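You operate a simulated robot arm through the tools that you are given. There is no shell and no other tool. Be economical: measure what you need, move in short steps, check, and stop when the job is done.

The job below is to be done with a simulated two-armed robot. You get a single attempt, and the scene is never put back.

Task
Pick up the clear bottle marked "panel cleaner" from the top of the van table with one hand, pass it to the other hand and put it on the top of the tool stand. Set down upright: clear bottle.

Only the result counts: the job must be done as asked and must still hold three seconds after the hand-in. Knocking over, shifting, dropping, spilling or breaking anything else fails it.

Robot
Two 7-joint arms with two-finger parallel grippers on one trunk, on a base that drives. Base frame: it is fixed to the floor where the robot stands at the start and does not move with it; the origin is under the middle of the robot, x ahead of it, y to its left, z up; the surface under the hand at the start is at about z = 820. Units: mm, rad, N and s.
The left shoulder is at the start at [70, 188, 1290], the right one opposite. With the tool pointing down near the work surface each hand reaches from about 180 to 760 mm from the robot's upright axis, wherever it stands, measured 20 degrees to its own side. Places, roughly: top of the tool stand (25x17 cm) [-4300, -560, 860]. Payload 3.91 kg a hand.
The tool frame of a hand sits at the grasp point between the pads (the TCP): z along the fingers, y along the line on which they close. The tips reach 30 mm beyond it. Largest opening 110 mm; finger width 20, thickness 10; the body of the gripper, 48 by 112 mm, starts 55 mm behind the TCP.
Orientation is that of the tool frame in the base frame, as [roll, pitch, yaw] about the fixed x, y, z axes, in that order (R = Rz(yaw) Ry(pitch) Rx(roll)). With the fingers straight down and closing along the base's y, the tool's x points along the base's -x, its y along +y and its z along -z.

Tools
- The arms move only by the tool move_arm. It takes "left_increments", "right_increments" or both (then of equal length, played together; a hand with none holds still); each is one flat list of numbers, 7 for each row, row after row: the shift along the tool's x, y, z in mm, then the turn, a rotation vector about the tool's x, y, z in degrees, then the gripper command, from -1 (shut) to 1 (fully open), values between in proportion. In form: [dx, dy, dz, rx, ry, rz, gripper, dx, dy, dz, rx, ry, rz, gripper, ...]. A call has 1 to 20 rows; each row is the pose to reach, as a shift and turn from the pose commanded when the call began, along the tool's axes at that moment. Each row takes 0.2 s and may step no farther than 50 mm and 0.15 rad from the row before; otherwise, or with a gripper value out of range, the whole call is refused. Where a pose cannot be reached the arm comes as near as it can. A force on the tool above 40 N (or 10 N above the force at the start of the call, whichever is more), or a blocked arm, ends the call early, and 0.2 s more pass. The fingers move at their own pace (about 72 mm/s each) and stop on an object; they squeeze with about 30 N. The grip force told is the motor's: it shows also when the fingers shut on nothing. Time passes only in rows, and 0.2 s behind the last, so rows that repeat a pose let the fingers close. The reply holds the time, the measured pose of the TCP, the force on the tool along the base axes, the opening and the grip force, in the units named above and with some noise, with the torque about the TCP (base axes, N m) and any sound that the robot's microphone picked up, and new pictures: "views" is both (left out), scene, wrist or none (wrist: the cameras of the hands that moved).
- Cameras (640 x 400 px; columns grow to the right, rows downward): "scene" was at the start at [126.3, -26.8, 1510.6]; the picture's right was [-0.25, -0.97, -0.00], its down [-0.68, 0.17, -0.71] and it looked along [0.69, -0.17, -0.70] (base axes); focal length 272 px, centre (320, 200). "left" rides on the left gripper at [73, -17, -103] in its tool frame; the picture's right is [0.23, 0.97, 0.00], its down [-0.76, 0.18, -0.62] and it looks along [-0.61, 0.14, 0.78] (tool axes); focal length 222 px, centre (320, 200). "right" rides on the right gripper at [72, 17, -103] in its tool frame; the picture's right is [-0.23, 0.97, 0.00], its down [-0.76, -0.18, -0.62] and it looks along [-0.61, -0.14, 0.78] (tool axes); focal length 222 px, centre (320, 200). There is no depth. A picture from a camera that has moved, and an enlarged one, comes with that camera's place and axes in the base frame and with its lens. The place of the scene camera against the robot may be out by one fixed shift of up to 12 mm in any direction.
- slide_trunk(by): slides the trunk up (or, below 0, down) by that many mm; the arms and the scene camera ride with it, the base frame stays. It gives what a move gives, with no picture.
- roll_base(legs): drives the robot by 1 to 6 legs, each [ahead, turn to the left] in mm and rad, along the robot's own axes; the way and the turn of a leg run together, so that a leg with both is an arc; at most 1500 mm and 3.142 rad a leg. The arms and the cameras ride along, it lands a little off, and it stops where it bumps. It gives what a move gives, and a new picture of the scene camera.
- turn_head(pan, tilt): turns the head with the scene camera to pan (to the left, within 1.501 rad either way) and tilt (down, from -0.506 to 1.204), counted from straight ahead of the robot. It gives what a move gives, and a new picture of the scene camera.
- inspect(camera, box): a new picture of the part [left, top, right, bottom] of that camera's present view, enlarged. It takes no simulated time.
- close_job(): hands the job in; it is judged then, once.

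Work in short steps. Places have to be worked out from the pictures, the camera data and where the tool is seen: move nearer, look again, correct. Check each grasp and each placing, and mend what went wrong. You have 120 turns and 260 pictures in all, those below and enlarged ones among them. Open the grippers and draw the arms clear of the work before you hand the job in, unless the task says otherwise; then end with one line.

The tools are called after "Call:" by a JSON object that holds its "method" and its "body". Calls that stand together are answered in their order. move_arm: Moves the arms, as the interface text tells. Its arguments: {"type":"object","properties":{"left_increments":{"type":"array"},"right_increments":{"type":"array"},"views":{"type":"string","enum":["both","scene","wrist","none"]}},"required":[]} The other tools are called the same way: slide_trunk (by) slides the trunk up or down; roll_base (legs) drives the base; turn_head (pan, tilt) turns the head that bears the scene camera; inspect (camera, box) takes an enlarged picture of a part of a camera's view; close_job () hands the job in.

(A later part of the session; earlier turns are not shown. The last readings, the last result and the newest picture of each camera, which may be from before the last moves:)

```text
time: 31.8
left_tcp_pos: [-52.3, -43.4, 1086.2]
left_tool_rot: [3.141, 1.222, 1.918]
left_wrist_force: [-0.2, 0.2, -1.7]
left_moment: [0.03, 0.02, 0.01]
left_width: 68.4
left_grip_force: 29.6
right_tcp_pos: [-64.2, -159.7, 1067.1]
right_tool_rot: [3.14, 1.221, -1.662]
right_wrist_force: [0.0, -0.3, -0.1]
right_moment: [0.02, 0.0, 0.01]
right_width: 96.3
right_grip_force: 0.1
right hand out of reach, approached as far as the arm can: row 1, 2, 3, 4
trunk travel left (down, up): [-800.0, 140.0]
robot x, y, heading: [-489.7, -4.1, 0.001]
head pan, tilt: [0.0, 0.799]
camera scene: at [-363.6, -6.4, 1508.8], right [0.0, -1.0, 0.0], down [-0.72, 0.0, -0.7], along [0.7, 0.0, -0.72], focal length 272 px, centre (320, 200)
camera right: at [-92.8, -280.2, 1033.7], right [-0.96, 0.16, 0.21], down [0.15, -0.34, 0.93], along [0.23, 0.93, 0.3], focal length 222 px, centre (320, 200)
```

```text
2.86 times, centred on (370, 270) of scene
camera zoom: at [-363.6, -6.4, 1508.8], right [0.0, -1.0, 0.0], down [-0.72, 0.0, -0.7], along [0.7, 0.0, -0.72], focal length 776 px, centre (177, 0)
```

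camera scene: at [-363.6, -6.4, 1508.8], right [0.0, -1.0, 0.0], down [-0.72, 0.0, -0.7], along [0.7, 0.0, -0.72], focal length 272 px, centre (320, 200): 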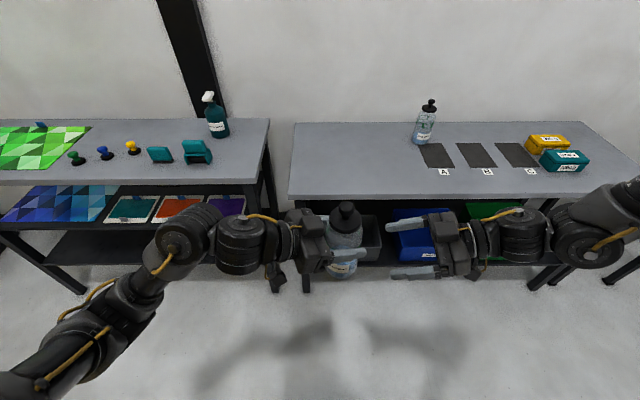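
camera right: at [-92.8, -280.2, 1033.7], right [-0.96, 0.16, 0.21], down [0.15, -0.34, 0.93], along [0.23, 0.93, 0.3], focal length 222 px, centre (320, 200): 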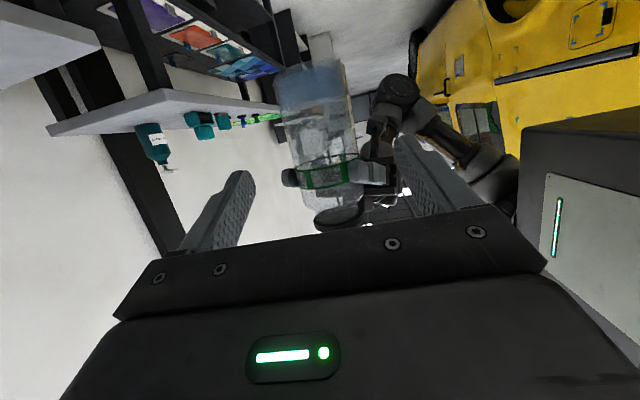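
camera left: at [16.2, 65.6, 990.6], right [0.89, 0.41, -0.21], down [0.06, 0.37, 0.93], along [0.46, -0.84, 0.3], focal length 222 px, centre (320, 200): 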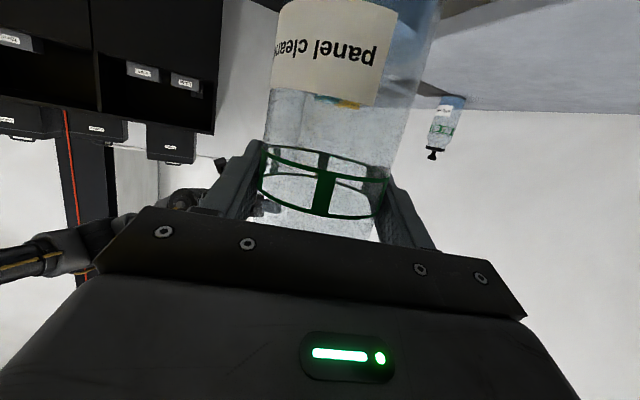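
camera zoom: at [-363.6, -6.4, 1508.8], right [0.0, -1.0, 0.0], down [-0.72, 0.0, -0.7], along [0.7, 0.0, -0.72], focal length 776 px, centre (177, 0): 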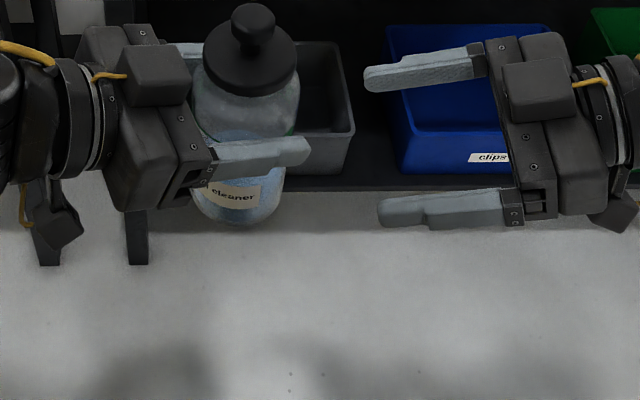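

The right hand again slid up to its limit (1067), so I raise the bottle 65 mm more; then the right can be 52 mm lower at about 1099.

Call:
{"method": "move_arm", "body": {"left_increments": [-30, 0, -11, 0, 0, 0, -1, -61, 0, -22.2, 0, 0, 0, -1, -61, 0, -22.2, 0, 0, 0, -1], "views": "none"}}

Call:
{"method": "move_arm", "body": {"right_increments": [-30, 0, -11, 0, 0, 0, 0.75, -30, 0, -11, 0, 0, 0, 0.75], "views": "both"}}

Call:
{"method": "inspect", "body": {"camera": "scene", "box": [260, 200, 480, 340]}}

```text
time: 32.6
left_tcp_pos: [-54.6, -44.1, 1152.3]
left_tool_rot: [3.139, 1.222, 1.918]
left_wrist_force: [0.1, 0.0, -0.9]
left_moment: [0.03, -0.03, -0.03]
left_width: 68.7
left_grip_force: 30.3
right_tcp_pos: [-64.8, -161.5, 1065.7]
right_tool_rot: [-3.141, 1.224, -1.66]
right_wrist_force: [-0.2, 0.4, -0.2]
right_moment: [0.01, -0.03, 0.02]
right_width: 96.1
right_grip_force: 0.0
trunk travel left (down, up): [-800.0, 140.0]
robot x, y, heading: [-486.2, 1.3, -0.003]
head pan, tilt: [0.0, 0.799]
```

```text
time: 33.2
left_tcp_pos: [-54.5, -44.5, 1150.6]
left_tool_rot: [3.141, 1.222, 1.92]
left_wrist_force: [-0.4, 0.4, -1.7]
left_moment: [-0.03, 0.01, -0.04]
left_width: 68.5
left_grip_force: 29.9
right_tcp_pos: [-65.8, -162.1, 1098.0]
right_tool_rot: [3.139, 1.222, -1.664]
right_wrist_force: [0.5, 0.3, -0.5]
right_moment: [-0.01, 0.0, 0.01]
right_width: 96.2
right_grip_force: 0.1
trunk travel left (down, up): [-800.0, 140.0]
robot x, y, heading: [-488.8, 0.7, -0.001]
head pan, tilt: [0.0, 0.799]
camera scene: at [-363.1, -7.0, 1508.8], right [0.0, -1.0, 0.0], down [-0.72, 0.0, -0.7], along [0.7, 0.0, -0.72], focal length 272 px, centre (320, 200)
camera right: at [-93.8, -281.2, 1065.8], right [-0.96, 0.16, 0.21], down [0.15, -0.34, 0.93], along [0.22, 0.93, 0.3], focal length 222 px, centre (320, 200)
```

scene: 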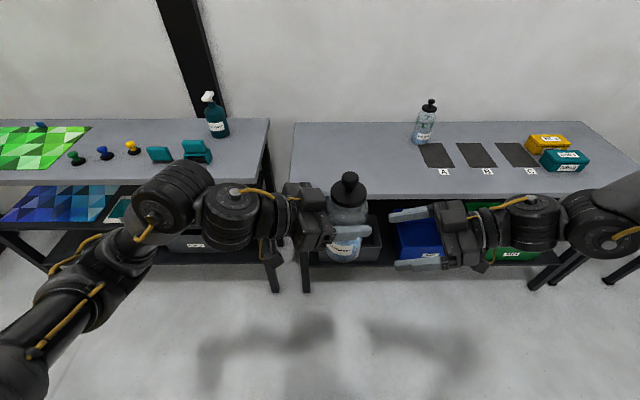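
right: 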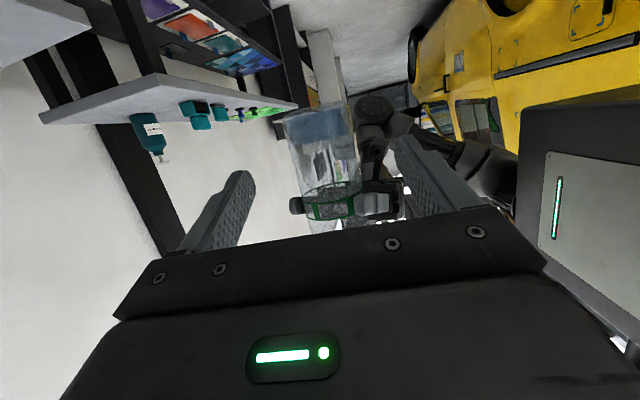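

```text
2.86 times, centred on (370, 270) of scene
camera zoom: at [-363.1, -7.0, 1508.8], right [0.0, -1.0, 0.0], down [-0.72, 0.0, -0.7], along [0.7, 0.0, -0.72], focal length 776 px, centre (177, 0)
```

zoom: 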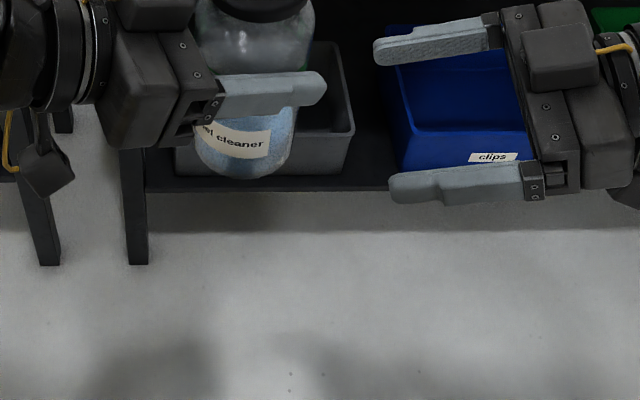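

Aligned (lateral under 1 mm); 104 mm to advance. I go in 60 mm first.

Call:
{"method": "move_arm", "body": {"right_increments": [-10, -0.5, 28, 0, 0, 0, 0.75, -20.5, -0.5, 56.4, 0, 0, 0, 0.75, -20.5, -0.5, 56.4, 0, 0, 0, 0.75], "views": "both"}}

Call:
{"method": "inspect", "body": {"camera": "scene", "box": [260, 160, 480, 300]}}

```text
time: 34.0
left_tcp_pos: [-54.4, -46.8, 1151.3]
left_tool_rot: [3.139, 1.223, 1.92]
left_wrist_force: [0.8, 0.1, -1.0]
left_moment: [-0.02, 0.01, 0.01]
left_width: 68.5
left_grip_force: 30.1
right_tcp_pos: [-62.5, -101.9, 1097.9]
right_tool_rot: [-3.141, 1.222, -1.66]
right_wrist_force: [-0.6, 0.9, 0.2]
right_moment: [-0.01, -0.01, 0.02]
right_width: 96.4
right_grip_force: 0.0
trunk travel left (down, up): [-800.0, 140.0]
robot x, y, heading: [-492.2, -2.0, -0.002]
head pan, tilt: [0.0, 0.799]
camera scene: at [-364.4, -8.0, 1508.9], right [0.0, -1.0, 0.0], down [-0.72, 0.0, -0.7], along [0.7, 0.0, -0.72], focal length 272 px, centre (320, 200)
camera right: at [-89.1, -221.8, 1065.5], right [-0.96, 0.16, 0.21], down [0.15, -0.34, 0.93], along [0.22, 0.93, 0.3], focal length 222 px, centre (320, 200)
```

scene: 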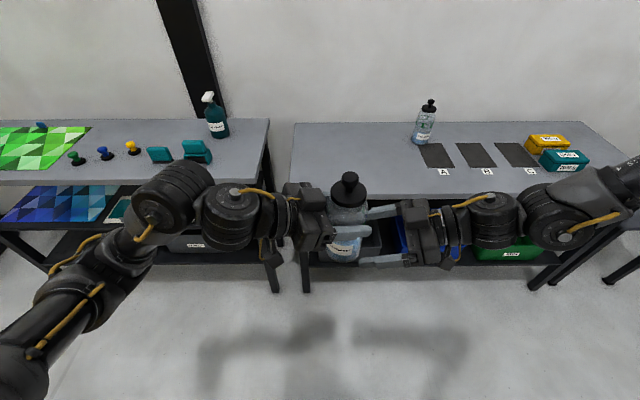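
right: 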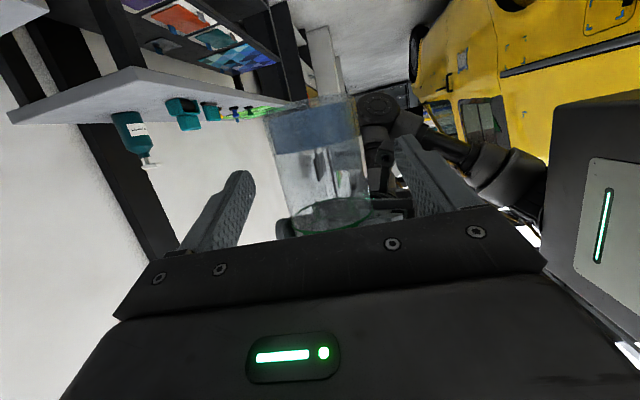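

```text
2.86 times, centred on (370, 230) of scene
camera zoom: at [-364.4, -8.0, 1508.9], right [0.0, -1.0, 0.0], down [-0.72, 0.0, -0.7], along [0.7, 0.0, -0.72], focal length 776 px, centre (177, 114)
```

zoom: 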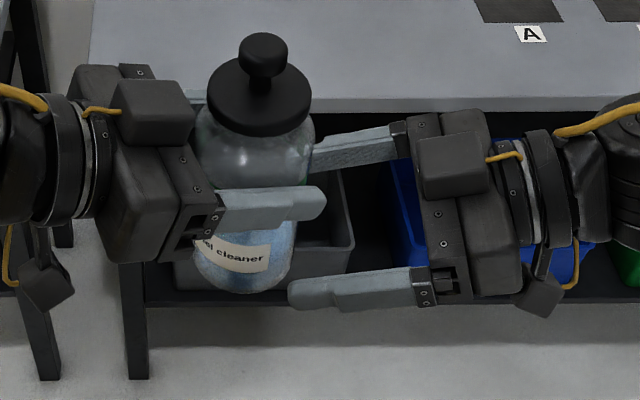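

Fingers pass below the left ones. I advance the last 43 mm.

Call:
{"method": "move_arm", "body": {"right_increments": [-7, -1.5, 20, 0, 0, 0, 0.75, -14.7, -2, 40.5, 0, 0, 0, 0.75, -14.7, -2, 40.5, 0, 0, 0, 0.75], "views": "both"}}

Call:
{"method": "inspect", "body": {"camera": "scene", "box": [260, 160, 480, 300]}}

```text
time: 34.8
left_tcp_pos: [-53.5, -46.7, 1151.0]
left_tool_rot: [3.14, 1.221, 1.918]
left_wrist_force: [0.0, 0.3, -1.2]
left_moment: [-0.01, 0.0, 0.01]
left_width: 68.3
left_grip_force: 29.9
right_tcp_pos: [-58.1, -71.8, 1112.6]
right_tool_rot: [3.138, 1.222, -1.662]
right_wrist_force: [0.3, 0.7, 0.5]
right_moment: [0.0, -0.01, -0.01]
right_width: 96.5
right_grip_force: 0.0
right hand out of reach, approached as far as the arm can: row 1, 2, 3
trunk travel left (down, up): [-800.0, 140.0]
robot x, y, heading: [-489.3, 2.6, -0.003]
head pan, tilt: [0.0, 0.799]
camera scene: at [-363.7, -7.8, 1508.8], right [0.0, -1.0, 0.0], down [-0.72, 0.0, -0.7], along [0.7, 0.0, -0.72], focal length 272 px, centre (320, 200)
camera right: at [-85.4, -191.8, 1081.1], right [-0.96, 0.16, 0.21], down [0.15, -0.34, 0.93], along [0.22, 0.93, 0.3], focal length 222 px, centre (320, 200)
```

scene: 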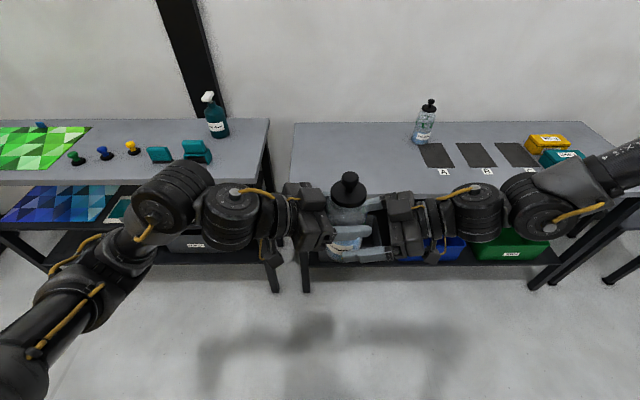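
right: 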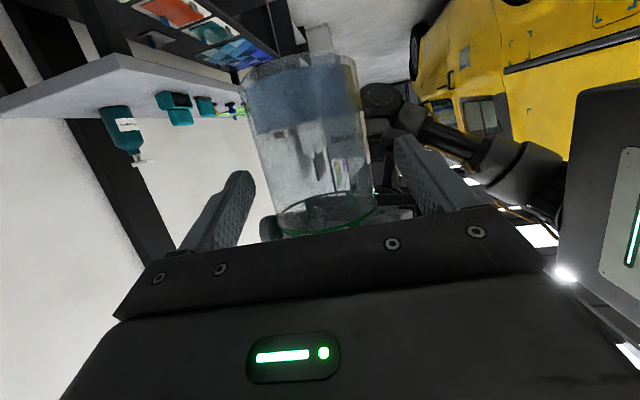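

```text
2.86 times, centred on (370, 230) of scene
camera zoom: at [-363.7, -7.8, 1508.8], right [0.0, -1.0, 0.0], down [-0.72, 0.0, -0.7], along [0.7, 0.0, -0.72], focal length 776 px, centre (177, 114)
```

zoom: 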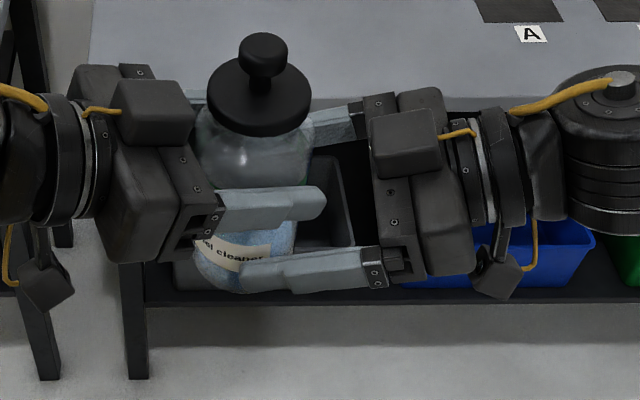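

The right hand is 25 mm short and 38 mm below; I bring the bottle to it instead: left up 14 mm and 13 mm toward the right hand.

Call:
{"method": "move_arm", "body": {"left_increments": [-13.2, 0, -4.8, 0, 0, 0, -1, -17.4, -4.4, 6.7, 0, 0, 0, -1, -17.4, -4.4, 6.7, 0, 0, 0, -1], "views": "both"}}

Call:
{"method": "inspect", "body": {"camera": "scene", "box": [260, 160, 480, 300]}}

Call:
{"method": "inspect", "body": {"camera": "right", "box": [160, 20, 480, 260]}}

```text
time: 35.6
left_tcp_pos: [-53.7, -57.7, 1164.5]
left_tool_rot: [3.141, 1.223, 1.918]
left_wrist_force: [0.0, 0.1, -1.6]
left_moment: [-0.02, -0.01, 0.0]
left_width: 68.5
left_grip_force: 30.8
right_tcp_pos: [-57.1, -71.3, 1113.1]
right_tool_rot: [3.139, 1.219, -1.661]
right_wrist_force: [1.0, 0.9, -0.4]
right_moment: [-0.01, 0.01, -0.03]
right_width: 96.2
right_grip_force: 0.0
trunk travel left (down, up): [-800.0, 140.0]
robot x, y, heading: [-492.5, 1.3, 0.001]
head pan, tilt: [0.0, 0.799]
camera scene: at [-363.9, -6.6, 1508.9], right [0.0, -1.0, 0.0], down [-0.72, 0.0, -0.7], along [0.7, 0.0, -0.72], focal length 272 px, centre (320, 200)
camera left: at [-112.7, 50.5, 1132.1], right [0.89, 0.41, -0.21], down [0.06, 0.37, 0.93], along [0.45, -0.84, 0.3], focal length 222 px, centre (320, 200)
```

scene: 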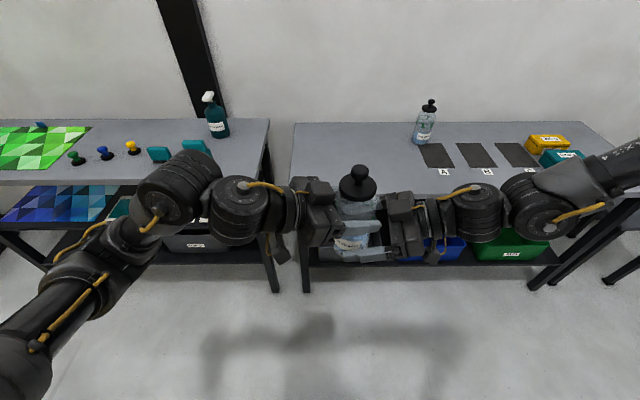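
left: 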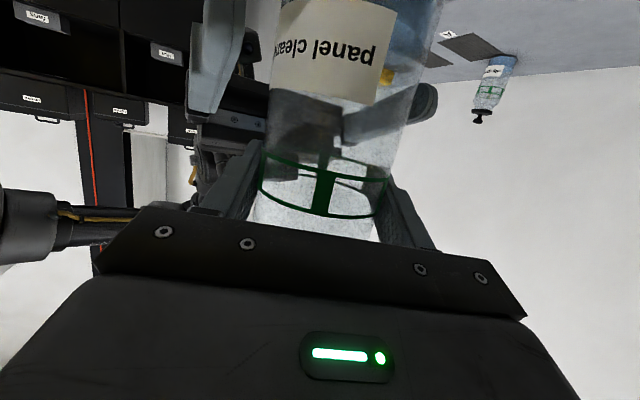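

```text
2.86 times, centred on (370, 230) of scene
camera zoom: at [-363.9, -6.6, 1508.9], right [0.0, -1.0, 0.0], down [-0.72, 0.0, -0.7], along [0.7, 0.0, -0.72], focal length 776 px, centre (177, 114)
```

zoom: 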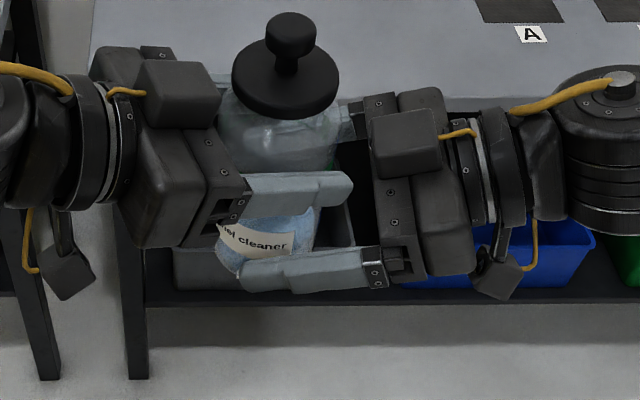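

```text
1.67 times, centred on (320, 140) of right
camera zoom: at [-85.3, -191.1, 1081.2], right [-0.96, 0.16, 0.21], down [0.15, -0.34, 0.93], along [0.22, 0.93, 0.3], focal length 370 px, centre (320, 300)
```

zoom: 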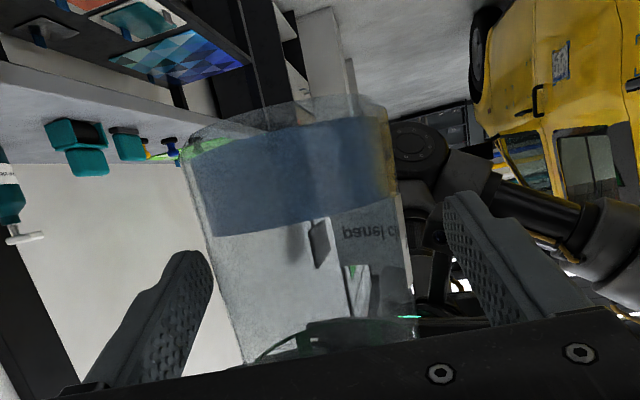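

Bottle is now between the right fingers, about 2 mm off centre; I correct that and close the right hand.

Call:
{"method": "move_arm", "body": {"right_increments": [0, -2.3, 0, 0, 0, 0, 0.6, 0, -2.3, 0, 0, 0, 0, 0.2, 0, -2.3, 0, 0, 0, 0, -1, 0, -2.3, 0, 0, 0, 0, -1, 0, -2.3, 0, 0, 0, 0, -1], "views": "both"}}

Call:
{"method": "inspect", "body": {"camera": "scene", "box": [260, 160, 480, 300]}}

```text
time: 36.8
left_tcp_pos: [-54.8, -58.3, 1164.2]
left_tool_rot: [3.14, 1.221, 1.918]
left_wrist_force: [-4.5, 0.6, 0.3]
left_moment: [0.01, 0.04, -0.18]
left_width: 68.4
left_grip_force: 30.0
right_tcp_pos: [-54.4, -72.6, 1113.4]
right_tool_rot: [-3.141, 1.219, -1.66]
right_wrist_force: [4.3, -0.6, 0.7]
right_moment: [0.03, 0.19, 0.1]
right_width: 68.6
right_grip_force: 30.0
trunk travel left (down, up): [-800.0, 140.0]
robot x, y, heading: [-490.3, -1.3, -0.001]
head pan, tilt: [0.0, 0.799]
camera scene: at [-363.9, -7.1, 1508.9], right [0.0, -1.0, 0.0], down [-0.72, 0.0, -0.7], along [0.7, 0.0, -0.72], focal length 272 px, centre (320, 200)
camera right: at [-82.6, -192.0, 1081.1], right [-0.96, 0.16, 0.21], down [0.15, -0.34, 0.93], along [0.22, 0.93, 0.3], focal length 222 px, centre (320, 200)
```

scene: 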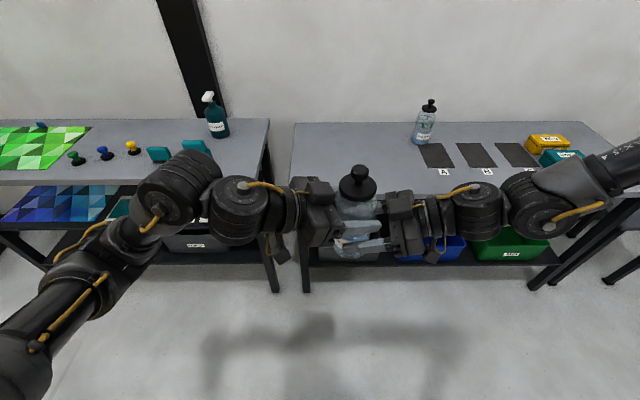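
right: 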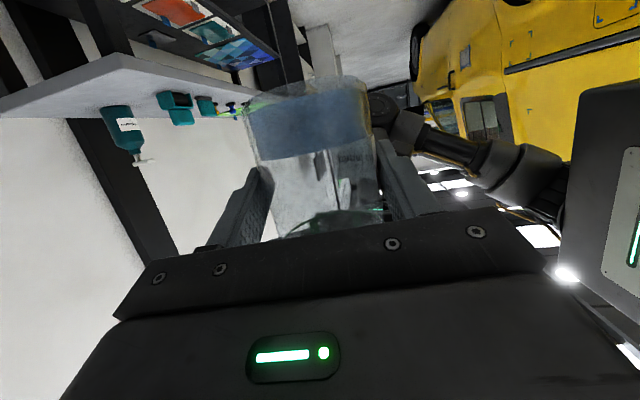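

```text
2.86 times, centred on (370, 230) of scene
camera zoom: at [-363.9, -7.1, 1508.9], right [0.0, -1.0, 0.0], down [-0.72, 0.0, -0.7], along [0.7, 0.0, -0.72], focal length 776 px, centre (177, 114)
```

zoom: 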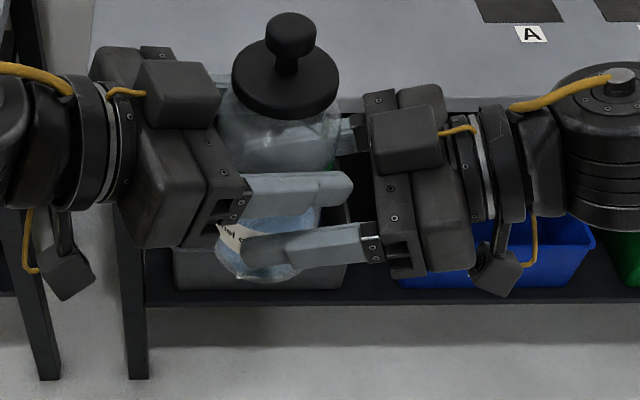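

Both hands hold with 30 N each. I open the left hand and draw it back horizontally.

Call:
{"method": "move_arm", "body": {"left_increments": [0, 0, 0, 0, 0, 0, -0.1, 0, 0, 0, 0, 0, 0, 0.4, 0, 0, 0, 0, 0, 0, 0.8, 0, 0, 0, 0, 0, 0, 0.8, 10, 0, -28, 0, 0, 0, 0.8, 20.5, 0, -56, 0, 0, 0, 0.8, 34, 0, -94, 0, 0, 0, 0.8, 51, 0, -141, 0, 0, 0, 0.8, 51, 0, -141, 0, 0, 0, 0.8], "views": "both"}}

Call:
{"method": "inspect", "body": {"camera": "scene", "box": [260, 160, 480, 300]}}

```text
time: 38.8
left_tcp_pos: [-85.7, 97.7, 1163.4]
left_tool_rot: [3.141, 1.226, 1.921]
left_wrist_force: [0.7, -0.6, 0.1]
left_moment: [0.04, 0.0, -0.01]
left_width: 98.9
left_grip_force: 0.1
left hand out of reach, approached as far as the arm can: row 7, 8, 9
right_tcp_pos: [-55.0, -70.9, 1113.2]
right_tool_rot: [-3.139, 1.22, -1.657]
right_wrist_force: [-0.3, -0.2, 0.0]
right_moment: [-0.02, 0.03, -0.01]
right_width: 68.3
right_grip_force: 30.2
trunk travel left (down, up): [-800.0, 140.0]
robot x, y, heading: [-488.8, 1.6, -0.002]
head pan, tilt: [0.0, 0.799]
camera scene: at [-364.7, -5.5, 1508.9], right [0.0, -1.0, 0.0], down [-0.72, 0.0, -0.7], along [0.7, 0.0, -0.72], focal length 272 px, centre (320, 200)
camera left: at [-144.6, 206.1, 1129.8], right [0.89, 0.41, -0.21], down [0.05, 0.37, 0.93], along [0.46, -0.84, 0.31], focal length 222 px, centre (320, 200)
```

scene: 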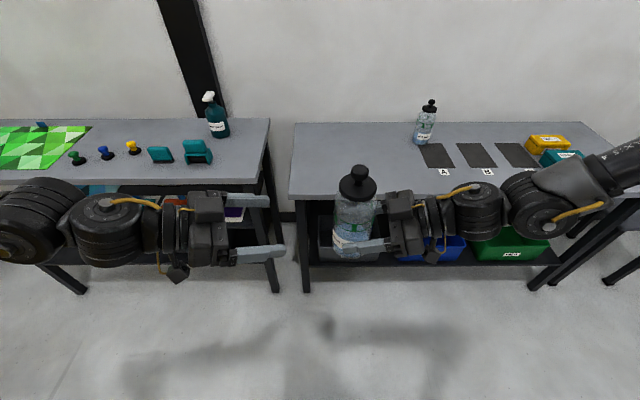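
left: 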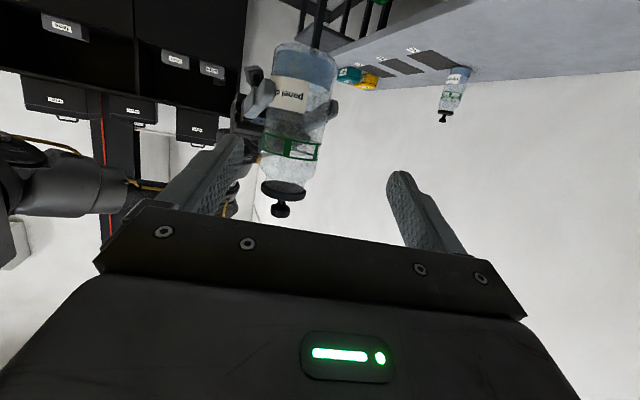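

```text
2.86 times, centred on (370, 230) of scene
camera zoom: at [-364.7, -5.5, 1508.9], right [0.0, -1.0, 0.0], down [-0.72, 0.0, -0.7], along [0.7, 0.0, -0.72], focal length 776 px, centre (177, 114)
```

zoom: 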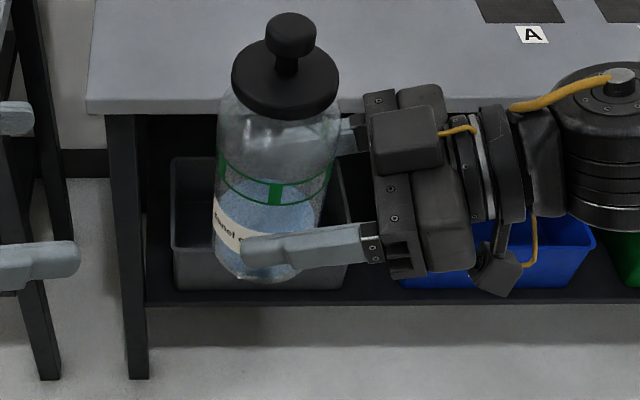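

The right hand alone holds the bottle upright. I turn the robot right in steps, first looking right/back.

Call:
{"method": "roll_base", "body": {"legs": [[0, -0.8]]}}

Call:
{"method": "turn_head", "body": {"pan": -1.3, "tilt": 0.3}}

```text
time: 41.4
left_tcp_pos: [-135.4, -217.8, 1162.3]
left_tool_rot: [3.14, 1.222, 1.137]
left_wrist_force: [-0.1, 0.2, -0.2]
left_moment: [0.01, -0.01, 0.01]
left_width: 99.0
left_grip_force: 0.1
right_tcp_pos: [-233.8, -360.3, 1113.6]
right_tool_rot: [3.139, 1.221, -2.446]
right_wrist_force: [-0.2, 0.2, -0.5]
right_moment: [-0.03, 0.02, -0.06]
right_width: 68.4
right_grip_force: 29.7
trunk travel left (down, up): [-800.0, 140.0]
robot x, y, heading: [-491.6, 1.7, -0.791]
head pan, tilt: [0.0, 0.799]
stopped in leg 1: the robot was blocked; the commanded pose is now the measured one
camera scene: at [-402.3, -99.9, 1508.8], right [-0.71, -0.7, 0.0], down [-0.51, 0.51, -0.7], along [0.49, -0.49, -0.72], focal length 272 px, centre (320, 200)
```

scene: 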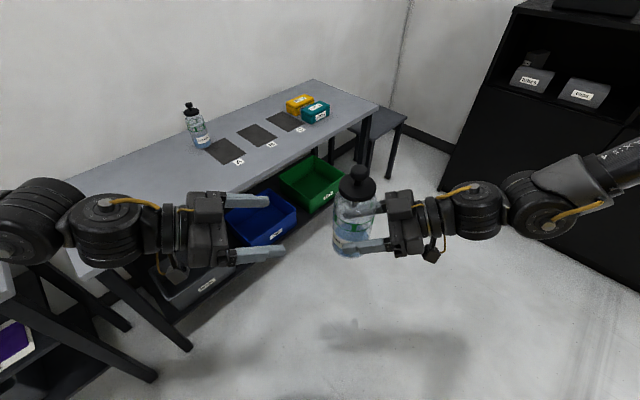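

```text
time: 42.8
left_tcp_pos: [-135.4, -218.8, 1161.9]
left_tool_rot: [-3.141, 1.222, 1.135]
left_wrist_force: [0.3, 0.1, 0.2]
left_moment: [0.0, 0.0, -0.02]
left_width: 98.9
left_grip_force: 0.1
right_tcp_pos: [-233.8, -358.5, 1114.0]
right_tool_rot: [3.14, 1.22, -2.443]
right_wrist_force: [-0.5, -0.6, 0.0]
right_moment: [0.0, 0.06, -0.02]
right_width: 68.3
right_grip_force: 30.2
trunk travel left (down, up): [-800.0, 140.0]
robot x, y, heading: [-495.2, 2.4, -0.789]
head pan, tilt: [-1.3, 0.3]
camera scene: at [-505.5, -123.7, 1553.2], right [-0.87, 0.49, 0.0], down [0.15, 0.26, -0.96], along [-0.47, -0.83, -0.3], focal length 272 px, centre (320, 200)
```

scene: 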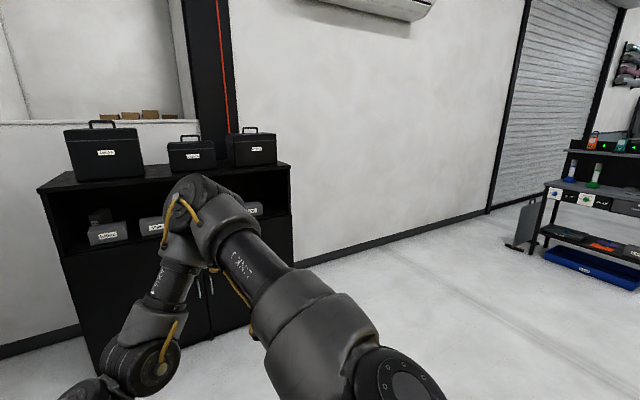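

The turn was blocked just at its end; I look left to see what may be touching.

Call:
{"method": "turn_head", "body": {"pan": 0.9, "tilt": 0.7}}

Call:
{"method": "turn_head", "body": {"pan": 1.5, "tilt": 0.9}}

```text
time: 44.9
left_tcp_pos: [-135.8, -218.3, 1161.6]
left_tool_rot: [-3.141, 1.222, 1.136]
left_wrist_force: [0.3, 0.6, -0.3]
left_moment: [0.01, -0.03, 0.0]
left_width: 98.9
left_grip_force: 0.1
right_tcp_pos: [-234.3, -358.1, 1113.7]
right_tool_rot: [3.139, 1.218, -2.442]
right_wrist_force: [-0.5, 0.1, -0.6]
right_moment: [0.0, -0.01, 0.0]
right_width: 68.5
right_grip_force: 29.6
trunk travel left (down, up): [-800.0, 140.0]
robot x, y, heading: [-489.6, -1.7, -0.792]
head pan, tilt: [0.901, 0.7]
camera scene: at [-374.9, -33.1, 1517.1], right [0.11, -0.99, 0.0], down [-0.64, -0.07, -0.76], along [0.76, 0.09, -0.64], focal length 272 px, centre (320, 200)
```

scene: 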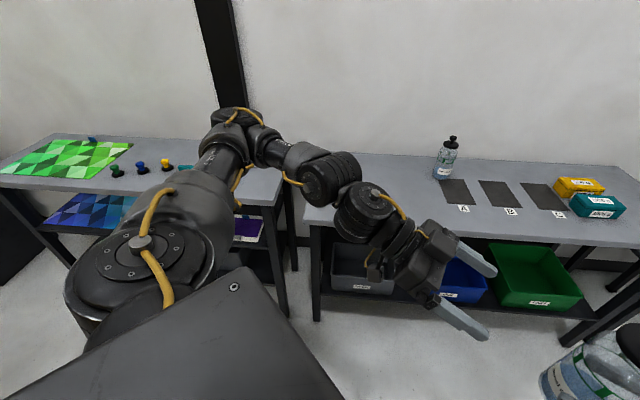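

```text
time: 45.9
left_tcp_pos: [-134.4, -218.3, 1162.5]
left_tool_rot: [-3.141, 1.221, 1.136]
left_wrist_force: [-0.5, 0.5, -0.1]
left_moment: [-0.01, 0.02, 0.02]
left_width: 99.2
left_grip_force: 0.0
right_tcp_pos: [-233.3, -360.9, 1112.6]
right_tool_rot: [3.14, 1.22, -2.445]
right_wrist_force: [0.1, 0.8, -1.2]
right_moment: [0.01, 0.02, 0.0]
right_width: 68.4
right_grip_force: 30.0
trunk travel left (down, up): [-800.0, 140.0]
robot x, y, heading: [-490.7, -4.6, -0.787]
head pan, tilt: [1.499, 0.901]
camera scene: at [-402.1, 6.6, 1501.0], right [0.65, -0.76, 0.0], down [-0.59, -0.51, -0.62], along [0.47, 0.41, -0.78], focal length 272 px, centre (320, 200)
```

scene: 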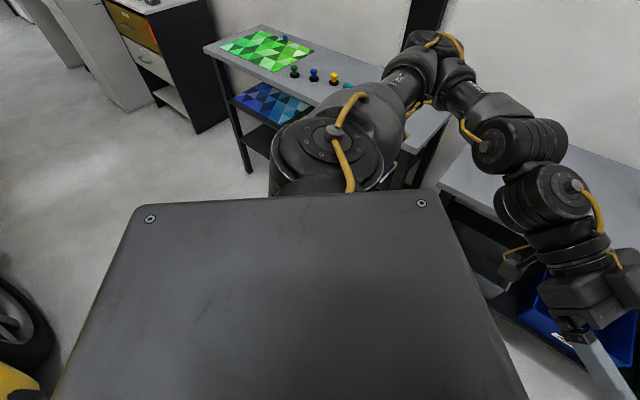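

Nothing appears touched: the left elbow is high at about z 1320, well above the table things. I try a further small turn to the right, looking right.

Call:
{"method": "turn_head", "body": {"pan": -0.9, "tilt": 0.5}}

Call:
{"method": "roll_base", "body": {"legs": [[0, -0.3]]}}

```text
time: 48.1
left_tcp_pos: [-135.2, -218.4, 1161.6]
left_tool_rot: [3.14, 1.223, 1.137]
left_wrist_force: [-1.1, 0.0, 0.2]
left_moment: [-0.03, -0.02, -0.01]
left_width: 98.8
left_grip_force: 0.0
right_tcp_pos: [-232.7, -359.9, 1114.4]
right_tool_rot: [3.14, 1.222, -2.443]
right_wrist_force: [0.3, 0.3, 0.2]
right_moment: [-0.03, 0.03, -0.01]
right_width: 68.3
right_grip_force: 30.2
trunk travel left (down, up): [-800.0, 140.0]
robot x, y, heading: [-492.6, -3.3, -0.79]
head pan, tilt: [-0.901, 0.499]
camera scene: at [-470.0, -132.9, 1534.8], right [-0.99, 0.12, 0.0], down [0.06, 0.48, -0.88], along [-0.1, -0.87, -0.48], focal length 272 px, centre (320, 200)
```

scene: 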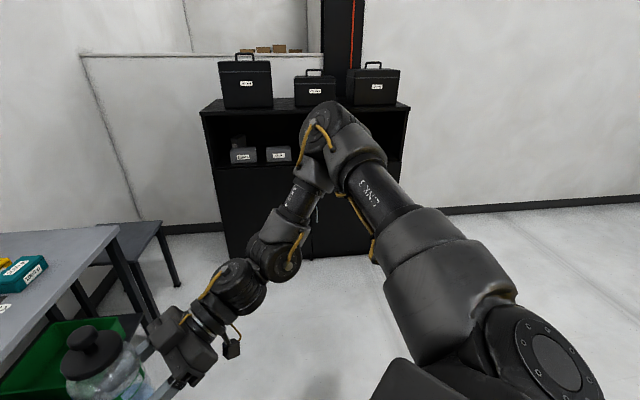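

```text
time: 49.7
left_tcp_pos: [-217.2, -315.9, 1162.6]
left_tool_rot: [-3.129, 1.225, 0.843]
left_wrist_force: [-0.3, 1.1, 1.0]
left_moment: [-0.01, -0.01, -0.01]
left_width: 99.2
left_grip_force: 0.1
right_tcp_pos: [-354.2, -419.9, 1113.2]
right_tool_rot: [-3.14, 1.218, -2.748]
right_wrist_force: [-0.2, -0.3, 0.4]
right_moment: [-0.01, 0.02, -0.01]
right_width: 68.5
right_grip_force: 30.3
trunk travel left (down, up): [-800.0, 140.0]
robot x, y, heading: [-489.6, 2.9, -1.1]
head pan, tilt: [-0.901, 0.499]
stopped in leg 1: the robot was blocked; the commanded pose is now the measured one
camera scene: at [-509.5, -134.4, 1534.8], right [-0.91, 0.41, 0.0], down [0.2, 0.44, -0.88], along [-0.36, -0.8, -0.48], focal length 272 px, centre (320, 200)
```

scene: 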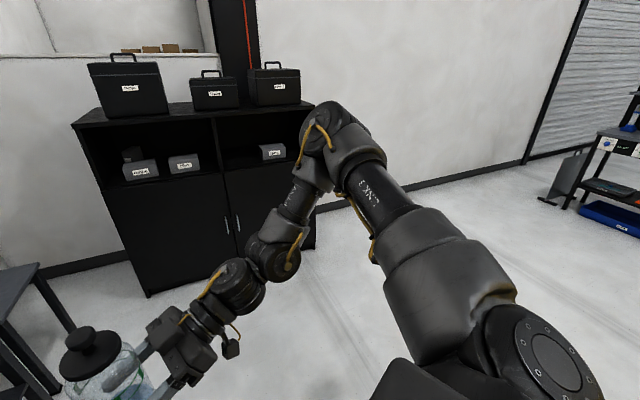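

It did turn the whole way; the "blocked" note may come from the arms sitting at joint limits. I bring both arms to easier poses: right hand turned 45° toward forward, left hand 50 mm forward.

Call:
{"method": "move_arm", "body": {"right_increments": [0, 0, 0, 7, 0, 2.6, -1, 0, 0, 0, 14.1, 0, 5.1, -1, 0, 0, 0, 21.1, 0, 7.7, -1, 0, 0, 0, 28.2, 0, 10.3, -1, 0, 0, 0, 35.2, 0, 12.8, -1, 0, 0, 0, 42.3, 0, 15.4, -1, 0, 0, 0, 42.3, 0, 15.4, -1], "views": "none"}}

Call:
{"method": "move_arm", "body": {"left_increments": [0, 25, 10, 0, 0, 0, 0.5, 0, 50, 20, 0, 0, 0, 0, 0, 60, 20, 0, 0, 0, -0.5, 0, 60, 20, 0, 0, 0, -0.5], "views": "none"}}

Call:
{"method": "turn_head", "body": {"pan": 0, "tilt": 0.7}}

```text
time: 51.3
left_tcp_pos: [-217.2, -315.9, 1162.3]
left_tool_rot: [-3.13, 1.223, 0.841]
left_wrist_force: [0.4, 0.6, -0.5]
left_moment: [-0.05, 0.0, 0.0]
left_width: 98.8
left_grip_force: 0.1
right_tcp_pos: [-392.2, -465.1, 1129.5]
right_tool_rot: [-3.135, 1.216, 2.885]
right_wrist_force: [-0.9, 0.2, -2.3]
right_moment: [-0.02, 0.02, 0.0]
right_width: 68.3
right_grip_force: 30.1
right hand out of reach, approached as far as the arm can: row 2, 3, 4, 5, 6, 7
trunk travel left (down, up): [-800.0, 140.0]
robot x, y, heading: [-497.6, 0.2, -1.101]
head pan, tilt: [-0.901, 0.499]
```

```text
time: 52.3
left_tcp_pos: [-185.6, -369.3, 1155.9]
left_tool_rot: [-3.13, 1.223, 0.842]
left_wrist_force: [0.1, 0.0, 0.4]
left_moment: [-0.04, -0.01, 0.02]
left_width: 27.4
left_grip_force: 0.1
right_tcp_pos: [-390.9, -465.2, 1129.3]
right_tool_rot: [-3.138, 1.218, 2.889]
right_wrist_force: [-0.5, 0.3, -1.2]
right_moment: [-0.02, 0.0, 0.03]
right_width: 68.7
right_grip_force: 30.0
trunk travel left (down, up): [-800.0, 140.0]
robot x, y, heading: [-490.5, -1.0, -1.099]
head pan, tilt: [-0.901, 0.499]
```

```text
time: 53.5
left_tcp_pos: [-184.4, -370.2, 1155.0]
left_tool_rot: [-3.13, 1.226, 0.844]
left_wrist_force: [0.8, 0.4, 0.2]
left_moment: [0.02, -0.01, -0.02]
left_width: 27.4
left_grip_force: 0.1
right_tcp_pos: [-390.3, -465.4, 1130.2]
right_tool_rot: [-3.135, 1.215, 2.887]
right_wrist_force: [0.2, 0.0, -1.8]
right_moment: [-0.01, 0.0, 0.02]
right_width: 68.4
right_grip_force: 30.3
trunk travel left (down, up): [-800.0, 140.0]
robot x, y, heading: [-490.6, -1.0, -1.097]
head pan, tilt: [0.0, 0.7]
camera scene: at [-433.3, -127.4, 1517.1], right [-0.89, -0.46, 0.0], down [-0.29, 0.57, -0.76], along [0.35, -0.68, -0.64], focal length 272 px, centre (320, 200)
```

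scene: 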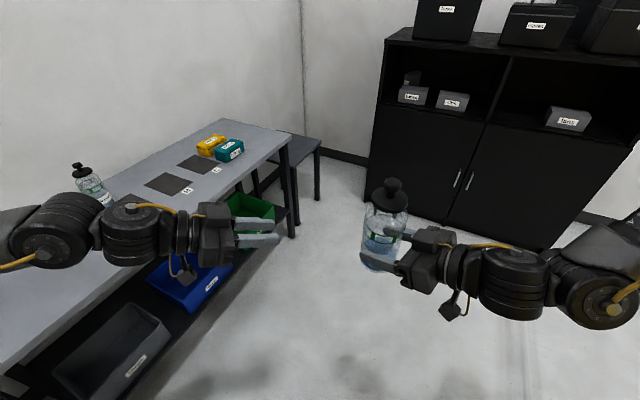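

Now the robot turns further right to about heading -2.2 to see the way to the stand.

Call:
{"method": "roll_base", "body": {"legs": [[0, -1.1]]}}

Call:
{"method": "turn_head", "body": {"pan": -0.8, "tilt": 0.2}}

```text
time: 54.4
left_tcp_pos: [-196.3, -380.4, 1155.8]
left_tool_rot: [-3.14, 1.227, 0.8]
left_wrist_force: [0.6, -0.6, 0.5]
left_moment: [-0.01, 0.02, -0.01]
left_width: 27.3
left_grip_force: 0.0
right_tcp_pos: [-405.3, -468.5, 1130.0]
right_tool_rot: [-3.137, 1.214, 2.856]
right_wrist_force: [0.4, 0.6, 0.3]
right_moment: [0.04, 0.03, -0.03]
right_width: 68.5
right_grip_force: 30.3
trunk travel left (down, up): [-800.0, 140.0]
robot x, y, heading: [-492.7, 0.2, -1.126]
head pan, tilt: [0.0, 0.7]
stopped in leg 1: the robot was blocked; the commanded pose is now the measured one
camera scene: at [-436.1, -128.8, 1517.1], right [-0.9, -0.43, 0.0], down [-0.28, 0.58, -0.76], along [0.33, -0.69, -0.64], focal length 272 px, centre (320, 200)
```

scene: 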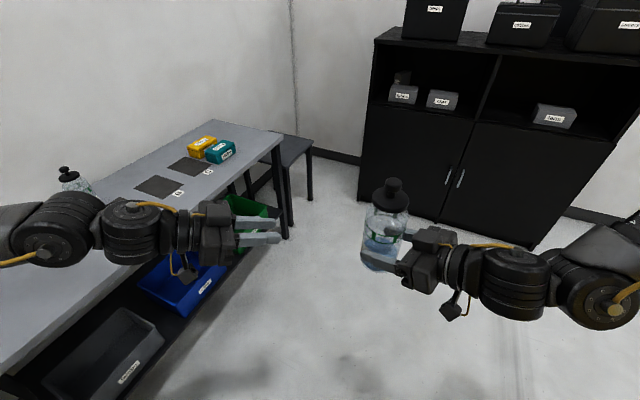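

```text
time: 55.5
left_tcp_pos: [-196.8, -380.2, 1158.0]
left_tool_rot: [-3.14, 1.226, 0.801]
left_wrist_force: [-0.1, -0.1, 0.1]
left_moment: [0.0, -0.01, 0.0]
left_width: 27.4
left_grip_force: 0.1
right_tcp_pos: [-406.5, -468.0, 1129.5]
right_tool_rot: [-3.137, 1.216, 2.855]
right_wrist_force: [-0.1, 0.3, -1.1]
right_moment: [0.01, 0.05, 0.02]
right_width: 68.5
right_grip_force: 30.4
trunk travel left (down, up): [-800.0, 140.0]
robot x, y, heading: [-488.9, -1.3, -1.13]
head pan, tilt: [-0.799, 0.201]
camera scene: at [-505.5, -139.6, 1562.5], right [-0.94, 0.35, 0.0], down [0.07, 0.19, -0.98], along [-0.34, -0.92, -0.2], focal length 272 px, centre (320, 200)
```

scene: 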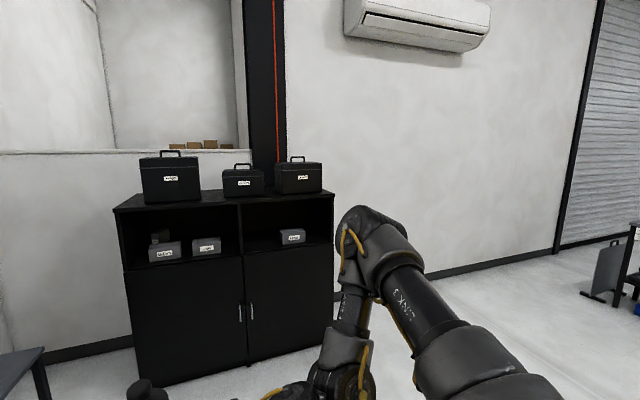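

Now truly blocked at heading -1.13. I look to the left side to find the contact.

Call:
{"method": "turn_head", "body": {"pan": 1.2, "tilt": 0.6}}

Call:
{"method": "turn_head", "body": {"pan": -1.5, "tilt": 0.9}}

Call:
{"method": "turn_head", "body": {"pan": 1.5, "tilt": 0.0}}

```text
time: 57.4
left_tcp_pos: [-196.2, -380.7, 1156.4]
left_tool_rot: [-3.14, 1.228, 0.802]
left_wrist_force: [-0.7, 0.1, -0.2]
left_moment: [0.01, -0.02, 0.01]
left_width: 27.3
left_grip_force: 0.1
right_tcp_pos: [-405.6, -467.8, 1129.3]
right_tool_rot: [-3.137, 1.216, 2.855]
right_wrist_force: [0.1, -0.4, -1.4]
right_moment: [0.04, 0.02, 0.01]
right_width: 68.5
right_grip_force: 29.4
trunk travel left (down, up): [-800.0, 140.0]
robot x, y, heading: [-490.9, 0.9, -1.132]
head pan, tilt: [1.201, 0.6]
camera scene: at [-385.2, -46.1, 1525.8], right [0.07, -1.0, 0.0], down [-0.56, -0.04, -0.83], along [0.82, 0.06, -0.56], focal length 272 px, centre (320, 200)
```

scene: 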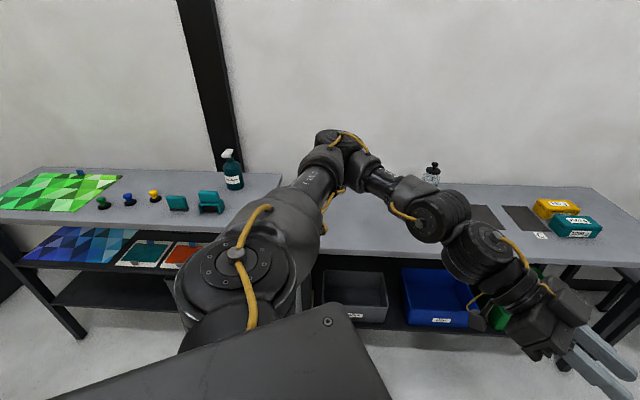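

```text
time: 59.8
left_tcp_pos: [-196.8, -381.2, 1156.1]
left_tool_rot: [-3.141, 1.228, 0.802]
left_wrist_force: [-0.4, -1.5, -0.1]
left_moment: [0.0, 0.01, -0.01]
left_width: 27.6
left_grip_force: 0.2
right_tcp_pos: [-405.4, -468.4, 1129.0]
right_tool_rot: [-3.136, 1.216, 2.856]
right_wrist_force: [-0.4, 0.2, -1.0]
right_moment: [0.01, -0.01, -0.01]
right_width: 68.6
right_grip_force: 29.9
trunk travel left (down, up): [-800.0, 140.0]
robot x, y, heading: [-491.6, 0.0, -1.129]
head pan, tilt: [-1.499, 0.901]
camera scene: at [-539.1, -89.5, 1501.0], right [-0.49, 0.87, 0.0], down [0.68, 0.39, -0.62], along [-0.54, -0.31, -0.78], focal length 272 px, centre (320, 200)
```

scene: 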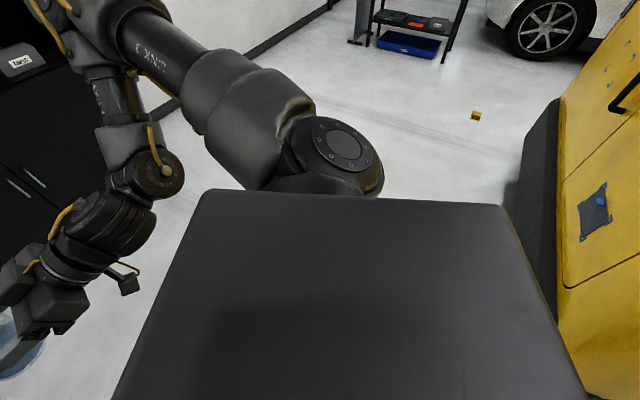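

```text
time: 62.4
left_tcp_pos: [-197.8, -380.7, 1155.9]
left_tool_rot: [-3.14, 1.227, 0.802]
left_wrist_force: [0.2, -0.2, -0.4]
left_moment: [0.02, -0.01, -0.03]
left_width: 27.5
left_grip_force: 0.0
right_tcp_pos: [-406.4, -468.8, 1127.8]
right_tool_rot: [-3.137, 1.216, 2.855]
right_wrist_force: [0.1, 0.2, -1.9]
right_moment: [0.0, 0.01, 0.02]
right_width: 68.2
right_grip_force: 30.0
trunk travel left (down, up): [-800.0, 140.0]
robot x, y, heading: [-493.7, -3.7, -1.129]
head pan, tilt: [1.499, 0.0]
camera scene: at [-389.4, -19.8, 1581.0], right [0.36, -0.93, 0.0], down [0.0, 0.0, -1.0], along [0.93, 0.36, 0.0], focal length 272 px, centre (320, 200)
```

scene: 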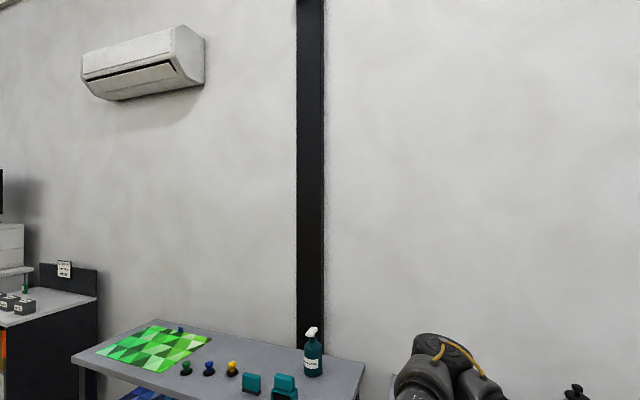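

The van's rear is right behind; the base's rear corner is likely touching it as it turns. I drive ahead 450 mm, away from the van, before turning on.

Call:
{"method": "turn_head", "body": {"pan": 0.0, "tilt": 0.6}}

Call:
{"method": "roll_base", "body": {"legs": [[450, 0]]}}

```text
time: 64.0
left_tcp_pos: [-197.0, -380.8, 1155.5]
left_tool_rot: [-3.14, 1.226, 0.801]
left_wrist_force: [-0.4, 0.3, 0.4]
left_moment: [-0.01, 0.02, 0.01]
left_width: 27.6
left_grip_force: 0.1
right_tcp_pos: [-406.3, -469.1, 1129.3]
right_tool_rot: [-3.137, 1.217, 2.854]
right_wrist_force: [0.3, 0.5, -1.7]
right_moment: [0.0, 0.03, 0.02]
right_width: 68.3
right_grip_force: 30.3
trunk travel left (down, up): [-800.0, 140.0]
robot x, y, heading: [-493.0, -0.9, -1.13]
head pan, tilt: [0.0, 0.6]
camera scene: at [-435.4, -132.2, 1525.7], right [-0.9, -0.43, 0.0], down [-0.24, 0.51, -0.83], along [0.35, -0.75, -0.56], focal length 272 px, centre (320, 200)
```

scene: 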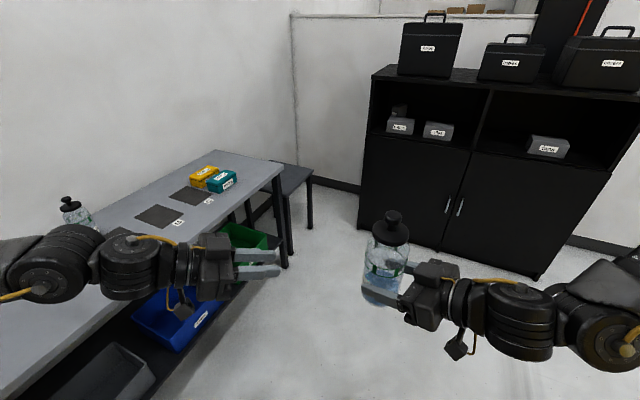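

```text
time: 66.8
left_tcp_pos: [-5.3, -800.4, 1155.9]
left_tool_rot: [3.141, 1.227, 0.791]
left_wrist_force: [-0.7, 0.8, -0.3]
left_moment: [-0.02, 0.0, -0.01]
left_width: 27.4
left_grip_force: 0.0
right_tcp_pos: [-215.1, -885.2, 1129.7]
right_tool_rot: [-3.135, 1.216, 2.847]
right_wrist_force: [0.6, 0.3, -1.4]
right_moment: [0.02, 0.05, 0.01]
right_width: 68.5
right_grip_force: 29.9
trunk travel left (down, up): [-800.0, 140.0]
robot x, y, heading: [-294.7, -417.8, -1.135]
head pan, tilt: [0.0, 0.6]
camera scene: at [-241.6, -549.7, 1525.8], right [-0.91, -0.42, 0.0], down [-0.24, 0.51, -0.83], along [0.35, -0.75, -0.56], focal length 272 px, centre (320, 200)
```

scene: 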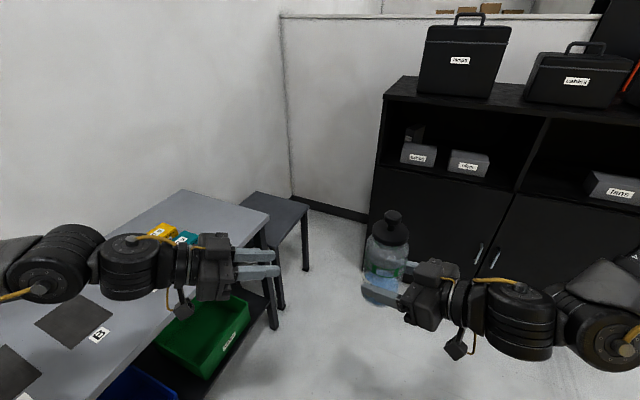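

Free drive. Now I turn right by 1.1 rad.

Call:
{"method": "roll_base", "body": {"legs": [[0, -1.1]]}}

Call:
{"method": "turn_head", "body": {"pan": -0.8, "tilt": 0.3}}

```text
time: 70.0
left_tcp_pos: [-505.8, -852.6, 1157.0]
left_tool_rot: [-3.14, 1.226, -0.308]
left_wrist_force: [-0.4, 0.5, -1.1]
left_moment: [0.04, 0.0, 0.02]
left_width: 27.5
left_grip_force: 0.1
right_tcp_pos: [-676.0, -704.0, 1128.7]
right_tool_rot: [-3.134, 1.217, 1.747]
right_wrist_force: [0.5, 0.5, -1.0]
right_moment: [0.01, 0.0, 0.02]
right_width: 68.6
right_grip_force: 30.1
trunk travel left (down, up): [-800.0, 140.0]
robot x, y, heading: [-296.1, -419.3, -2.239]
head pan, tilt: [0.0, 0.6]
camera scene: at [-385.1, -533.7, 1525.7], right [-0.79, 0.62, 0.0], down [0.35, 0.44, -0.82], along [-0.51, -0.65, -0.57], focal length 272 px, centre (320, 200)
```

scene: 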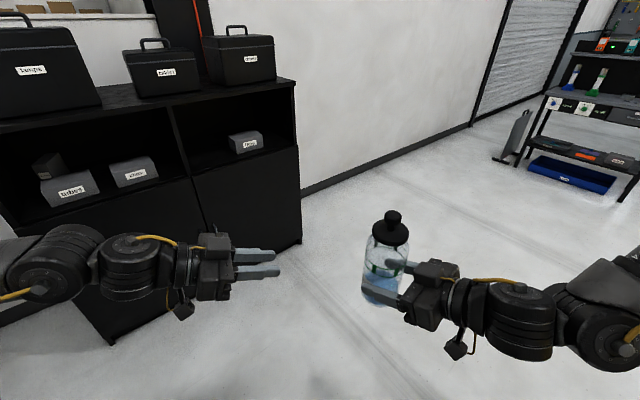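

```text
time: 71.1
left_tcp_pos: [-504.9, -851.1, 1155.6]
left_tool_rot: [-3.141, 1.228, -0.31]
left_wrist_force: [-0.1, 0.2, 0.4]
left_moment: [0.01, 0.01, -0.02]
left_width: 27.7
left_grip_force: 0.1
right_tcp_pos: [-677.2, -703.9, 1128.7]
right_tool_rot: [-3.135, 1.218, 1.747]
right_wrist_force: [0.1, -0.2, -1.2]
right_moment: [0.01, 0.0, 0.01]
right_width: 68.6
right_grip_force: 29.9
trunk travel left (down, up): [-800.0, 140.0]
robot x, y, heading: [-296.8, -419.2, -2.241]
head pan, tilt: [-0.799, 0.3]
camera scene: at [-423.5, -474.0, 1553.2], right [-0.11, 0.99, 0.0], down [0.29, 0.03, -0.96], along [-0.95, -0.1, -0.3], focal length 272 px, centre (320, 200)
```

scene: 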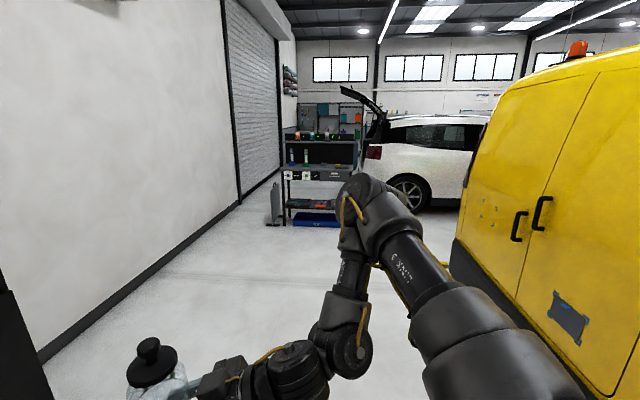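

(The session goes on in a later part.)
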